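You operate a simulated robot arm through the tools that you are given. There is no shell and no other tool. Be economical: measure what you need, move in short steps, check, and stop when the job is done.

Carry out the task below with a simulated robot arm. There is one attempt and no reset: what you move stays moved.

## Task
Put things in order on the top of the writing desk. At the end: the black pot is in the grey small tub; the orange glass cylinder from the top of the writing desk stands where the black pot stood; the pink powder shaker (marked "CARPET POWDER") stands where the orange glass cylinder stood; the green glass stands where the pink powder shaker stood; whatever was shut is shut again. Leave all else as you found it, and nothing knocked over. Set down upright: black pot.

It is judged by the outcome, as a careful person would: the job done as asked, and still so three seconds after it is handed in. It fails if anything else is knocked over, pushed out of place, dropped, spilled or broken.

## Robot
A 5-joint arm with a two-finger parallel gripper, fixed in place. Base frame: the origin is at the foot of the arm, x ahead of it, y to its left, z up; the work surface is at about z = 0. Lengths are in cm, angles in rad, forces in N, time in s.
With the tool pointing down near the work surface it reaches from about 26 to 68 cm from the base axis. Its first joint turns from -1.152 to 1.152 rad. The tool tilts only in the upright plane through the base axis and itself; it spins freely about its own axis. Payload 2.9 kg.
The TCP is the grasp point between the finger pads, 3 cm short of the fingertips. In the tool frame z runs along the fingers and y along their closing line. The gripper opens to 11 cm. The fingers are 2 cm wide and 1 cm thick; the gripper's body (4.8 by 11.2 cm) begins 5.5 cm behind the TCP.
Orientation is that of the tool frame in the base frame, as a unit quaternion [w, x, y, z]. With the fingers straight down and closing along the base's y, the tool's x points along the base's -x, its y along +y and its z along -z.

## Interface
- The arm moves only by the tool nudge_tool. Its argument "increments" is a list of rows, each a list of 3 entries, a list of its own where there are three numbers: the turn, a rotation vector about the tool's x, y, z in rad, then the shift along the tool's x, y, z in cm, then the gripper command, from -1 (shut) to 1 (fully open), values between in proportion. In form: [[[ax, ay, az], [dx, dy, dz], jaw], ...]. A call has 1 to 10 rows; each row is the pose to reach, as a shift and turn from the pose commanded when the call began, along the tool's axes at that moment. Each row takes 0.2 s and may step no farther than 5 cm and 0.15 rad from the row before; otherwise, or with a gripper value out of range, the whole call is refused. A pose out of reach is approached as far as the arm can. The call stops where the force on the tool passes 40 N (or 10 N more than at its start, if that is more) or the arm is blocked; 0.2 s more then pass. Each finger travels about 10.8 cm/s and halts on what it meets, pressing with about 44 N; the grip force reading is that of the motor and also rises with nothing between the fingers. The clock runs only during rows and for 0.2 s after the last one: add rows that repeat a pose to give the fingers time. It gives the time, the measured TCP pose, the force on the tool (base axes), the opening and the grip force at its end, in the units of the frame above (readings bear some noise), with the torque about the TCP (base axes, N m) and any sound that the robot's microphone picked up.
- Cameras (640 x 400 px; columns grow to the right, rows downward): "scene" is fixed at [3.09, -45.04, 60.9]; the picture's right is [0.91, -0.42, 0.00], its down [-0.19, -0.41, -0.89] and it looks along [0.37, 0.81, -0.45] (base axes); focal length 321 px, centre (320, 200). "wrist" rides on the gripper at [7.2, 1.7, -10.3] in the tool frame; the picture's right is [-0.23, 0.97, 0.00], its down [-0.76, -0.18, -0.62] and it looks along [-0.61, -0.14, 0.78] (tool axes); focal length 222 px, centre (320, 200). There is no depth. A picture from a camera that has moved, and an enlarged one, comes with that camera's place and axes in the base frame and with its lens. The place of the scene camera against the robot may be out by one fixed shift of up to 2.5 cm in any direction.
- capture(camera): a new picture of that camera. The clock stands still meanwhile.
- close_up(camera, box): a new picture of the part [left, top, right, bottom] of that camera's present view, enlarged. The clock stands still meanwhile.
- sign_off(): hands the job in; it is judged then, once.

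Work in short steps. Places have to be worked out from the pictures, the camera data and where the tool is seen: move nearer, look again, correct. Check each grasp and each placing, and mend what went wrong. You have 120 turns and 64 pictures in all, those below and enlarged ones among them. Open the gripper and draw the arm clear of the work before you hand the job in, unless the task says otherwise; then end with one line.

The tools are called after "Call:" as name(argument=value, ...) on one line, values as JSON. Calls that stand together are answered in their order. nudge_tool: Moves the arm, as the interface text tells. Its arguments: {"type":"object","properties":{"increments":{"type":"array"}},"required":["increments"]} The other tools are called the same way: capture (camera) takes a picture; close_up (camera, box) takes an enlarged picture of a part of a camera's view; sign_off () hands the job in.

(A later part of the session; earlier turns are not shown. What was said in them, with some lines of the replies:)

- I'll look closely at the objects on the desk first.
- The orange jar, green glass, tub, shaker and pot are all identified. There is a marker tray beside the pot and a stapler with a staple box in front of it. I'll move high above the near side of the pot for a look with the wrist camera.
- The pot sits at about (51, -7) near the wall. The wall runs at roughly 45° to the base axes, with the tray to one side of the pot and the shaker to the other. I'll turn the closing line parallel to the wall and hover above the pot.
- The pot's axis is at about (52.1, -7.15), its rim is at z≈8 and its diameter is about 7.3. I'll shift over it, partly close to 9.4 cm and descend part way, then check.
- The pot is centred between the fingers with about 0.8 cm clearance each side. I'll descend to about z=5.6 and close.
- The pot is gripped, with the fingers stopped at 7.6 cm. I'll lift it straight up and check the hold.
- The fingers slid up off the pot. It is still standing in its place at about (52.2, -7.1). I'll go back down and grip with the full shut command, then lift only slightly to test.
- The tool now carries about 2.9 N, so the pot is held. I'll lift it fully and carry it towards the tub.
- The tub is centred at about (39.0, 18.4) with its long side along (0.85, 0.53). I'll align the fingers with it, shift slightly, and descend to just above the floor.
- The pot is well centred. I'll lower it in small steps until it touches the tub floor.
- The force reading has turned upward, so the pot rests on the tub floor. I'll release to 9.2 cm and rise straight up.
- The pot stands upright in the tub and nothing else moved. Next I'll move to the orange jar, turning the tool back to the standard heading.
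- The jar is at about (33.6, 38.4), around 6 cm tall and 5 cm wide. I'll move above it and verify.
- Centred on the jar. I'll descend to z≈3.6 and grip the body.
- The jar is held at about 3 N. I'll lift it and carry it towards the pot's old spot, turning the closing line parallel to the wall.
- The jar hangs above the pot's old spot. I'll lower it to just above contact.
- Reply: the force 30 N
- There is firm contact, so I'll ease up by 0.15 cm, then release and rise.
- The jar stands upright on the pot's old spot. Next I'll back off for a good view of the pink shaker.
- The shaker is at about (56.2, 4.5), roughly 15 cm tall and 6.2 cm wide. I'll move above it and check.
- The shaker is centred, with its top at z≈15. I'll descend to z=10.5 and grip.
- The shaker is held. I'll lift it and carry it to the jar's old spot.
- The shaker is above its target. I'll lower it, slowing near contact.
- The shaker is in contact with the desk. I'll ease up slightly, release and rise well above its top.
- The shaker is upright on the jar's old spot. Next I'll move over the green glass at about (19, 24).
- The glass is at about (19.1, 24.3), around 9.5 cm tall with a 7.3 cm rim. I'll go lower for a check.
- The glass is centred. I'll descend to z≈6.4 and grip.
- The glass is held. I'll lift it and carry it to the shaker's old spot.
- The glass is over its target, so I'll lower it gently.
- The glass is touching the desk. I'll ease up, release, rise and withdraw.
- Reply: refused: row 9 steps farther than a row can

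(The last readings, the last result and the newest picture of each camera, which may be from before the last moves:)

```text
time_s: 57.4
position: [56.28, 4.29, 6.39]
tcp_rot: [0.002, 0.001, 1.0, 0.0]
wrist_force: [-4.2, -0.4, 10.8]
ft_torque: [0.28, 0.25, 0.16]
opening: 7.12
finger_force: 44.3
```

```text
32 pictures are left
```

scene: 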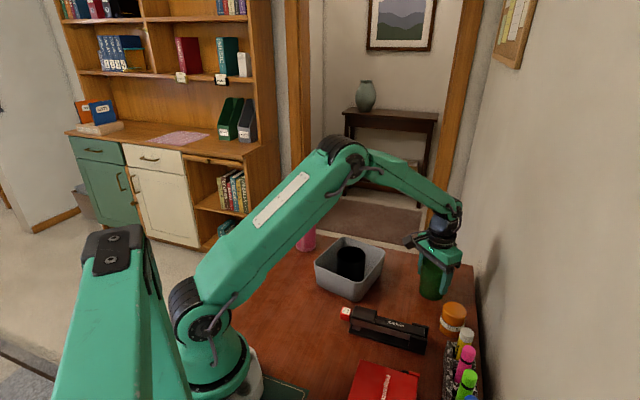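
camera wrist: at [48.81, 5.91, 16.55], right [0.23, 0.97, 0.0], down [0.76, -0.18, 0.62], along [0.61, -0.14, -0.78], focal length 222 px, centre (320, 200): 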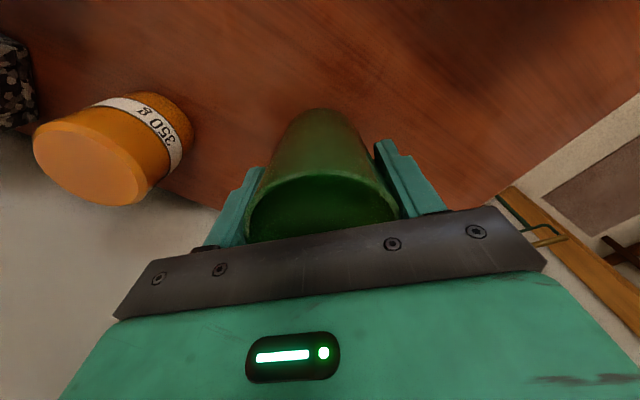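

That call was refused for too long a step, and nothing moved. I'll repeat it with shorter steps.

Call:
nudge_tool(increments=[[[0, 0, 0], [0, 0, -0.06], -1], [[0, 0, 0], [0, 0, -0.06], 0.75], [[0, 0, 0], [0, 0, -0.06], 0.75], [[0, 0, 0], [0, 0, -0.06], 0.75], [[0, 0, 0], [0, 0, -3], 0.75], [[0, 0, 0], [0, 0, -7], 0.75], [[0, 0, 0], [0, 0, -11], 0.75], [[0, 0, 0], [0, 0, -15], 0.75], [[0, 0, 0], [0, 0, -19], 0.75]])

Call:
nudge_tool(increments=[[[0, 0, 0], [4, 0, -1], 0.75], [[0, 0, 0], [8, 0, -2], 0.75], [[0, 0, 0], [12, 0, -3], 0.75], [[0, 0, 0], [16, 0, -4], 0.75], [[0, 0, 0], [20, 0, -5], 0.75], [[0, 0, 0], [20, 0, -5], 0.75]])

Call:
capture(camera="wrist")

Call:
capture(camera="scene")

```text
time_s: 59.4
position: [56.06, 4.63, 25.63]
tcp_rot: [-0.001, 0.0, 1.0, 0.0]
wrist_force: [0.2, -0.7, -0.3]
ft_torque: [-0.02, -0.03, 0.01]
opening: 9.62
finger_force: 0.1
```

```text
time_s: 60.8
position: [36.0, 4.3, 30.52]
tcp_rot: [0.0, 0.0, 1.0, -0.001]
wrist_force: [0.1, -0.9, -0.1]
ft_torque: [-0.01, -0.02, -0.02]
opening: 9.64
finger_force: 0.0
```

```text
31 pictures are left
camera wrist: at [28.68, 5.93, 40.79], right [0.23, 0.97, 0.0], down [0.76, -0.18, 0.62], along [0.61, -0.14, -0.78], focal length 222 px, centre (320, 200)
```

wrist: 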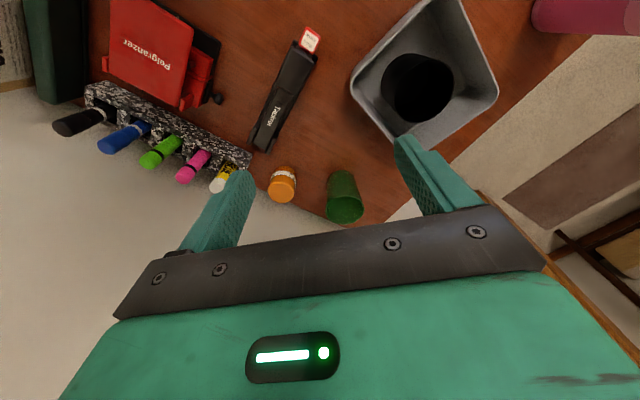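

```text
30 pictures are left
```

scene: 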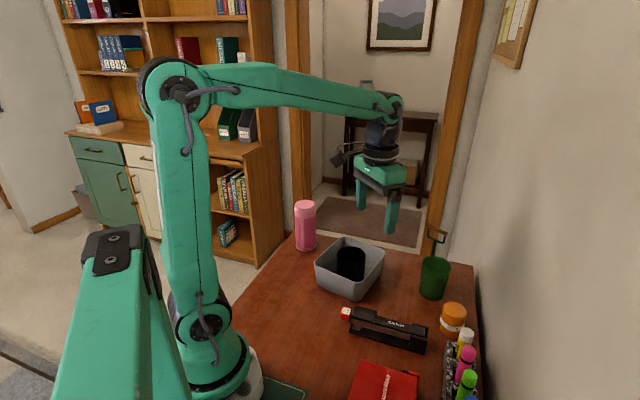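

Everything is upright and in its place, and the arm is clear with the gripper open. I'm handing the job in.

Call:
sign_off()

```text
The job is handed in.
```

The black pot stands upright in the grey tub, the orange jar is where the pot was, the pink shaker is where the jar was, and the green glass is where the shaker was; nothing else was moved or knocked over, and nothing had to be opened or shut.
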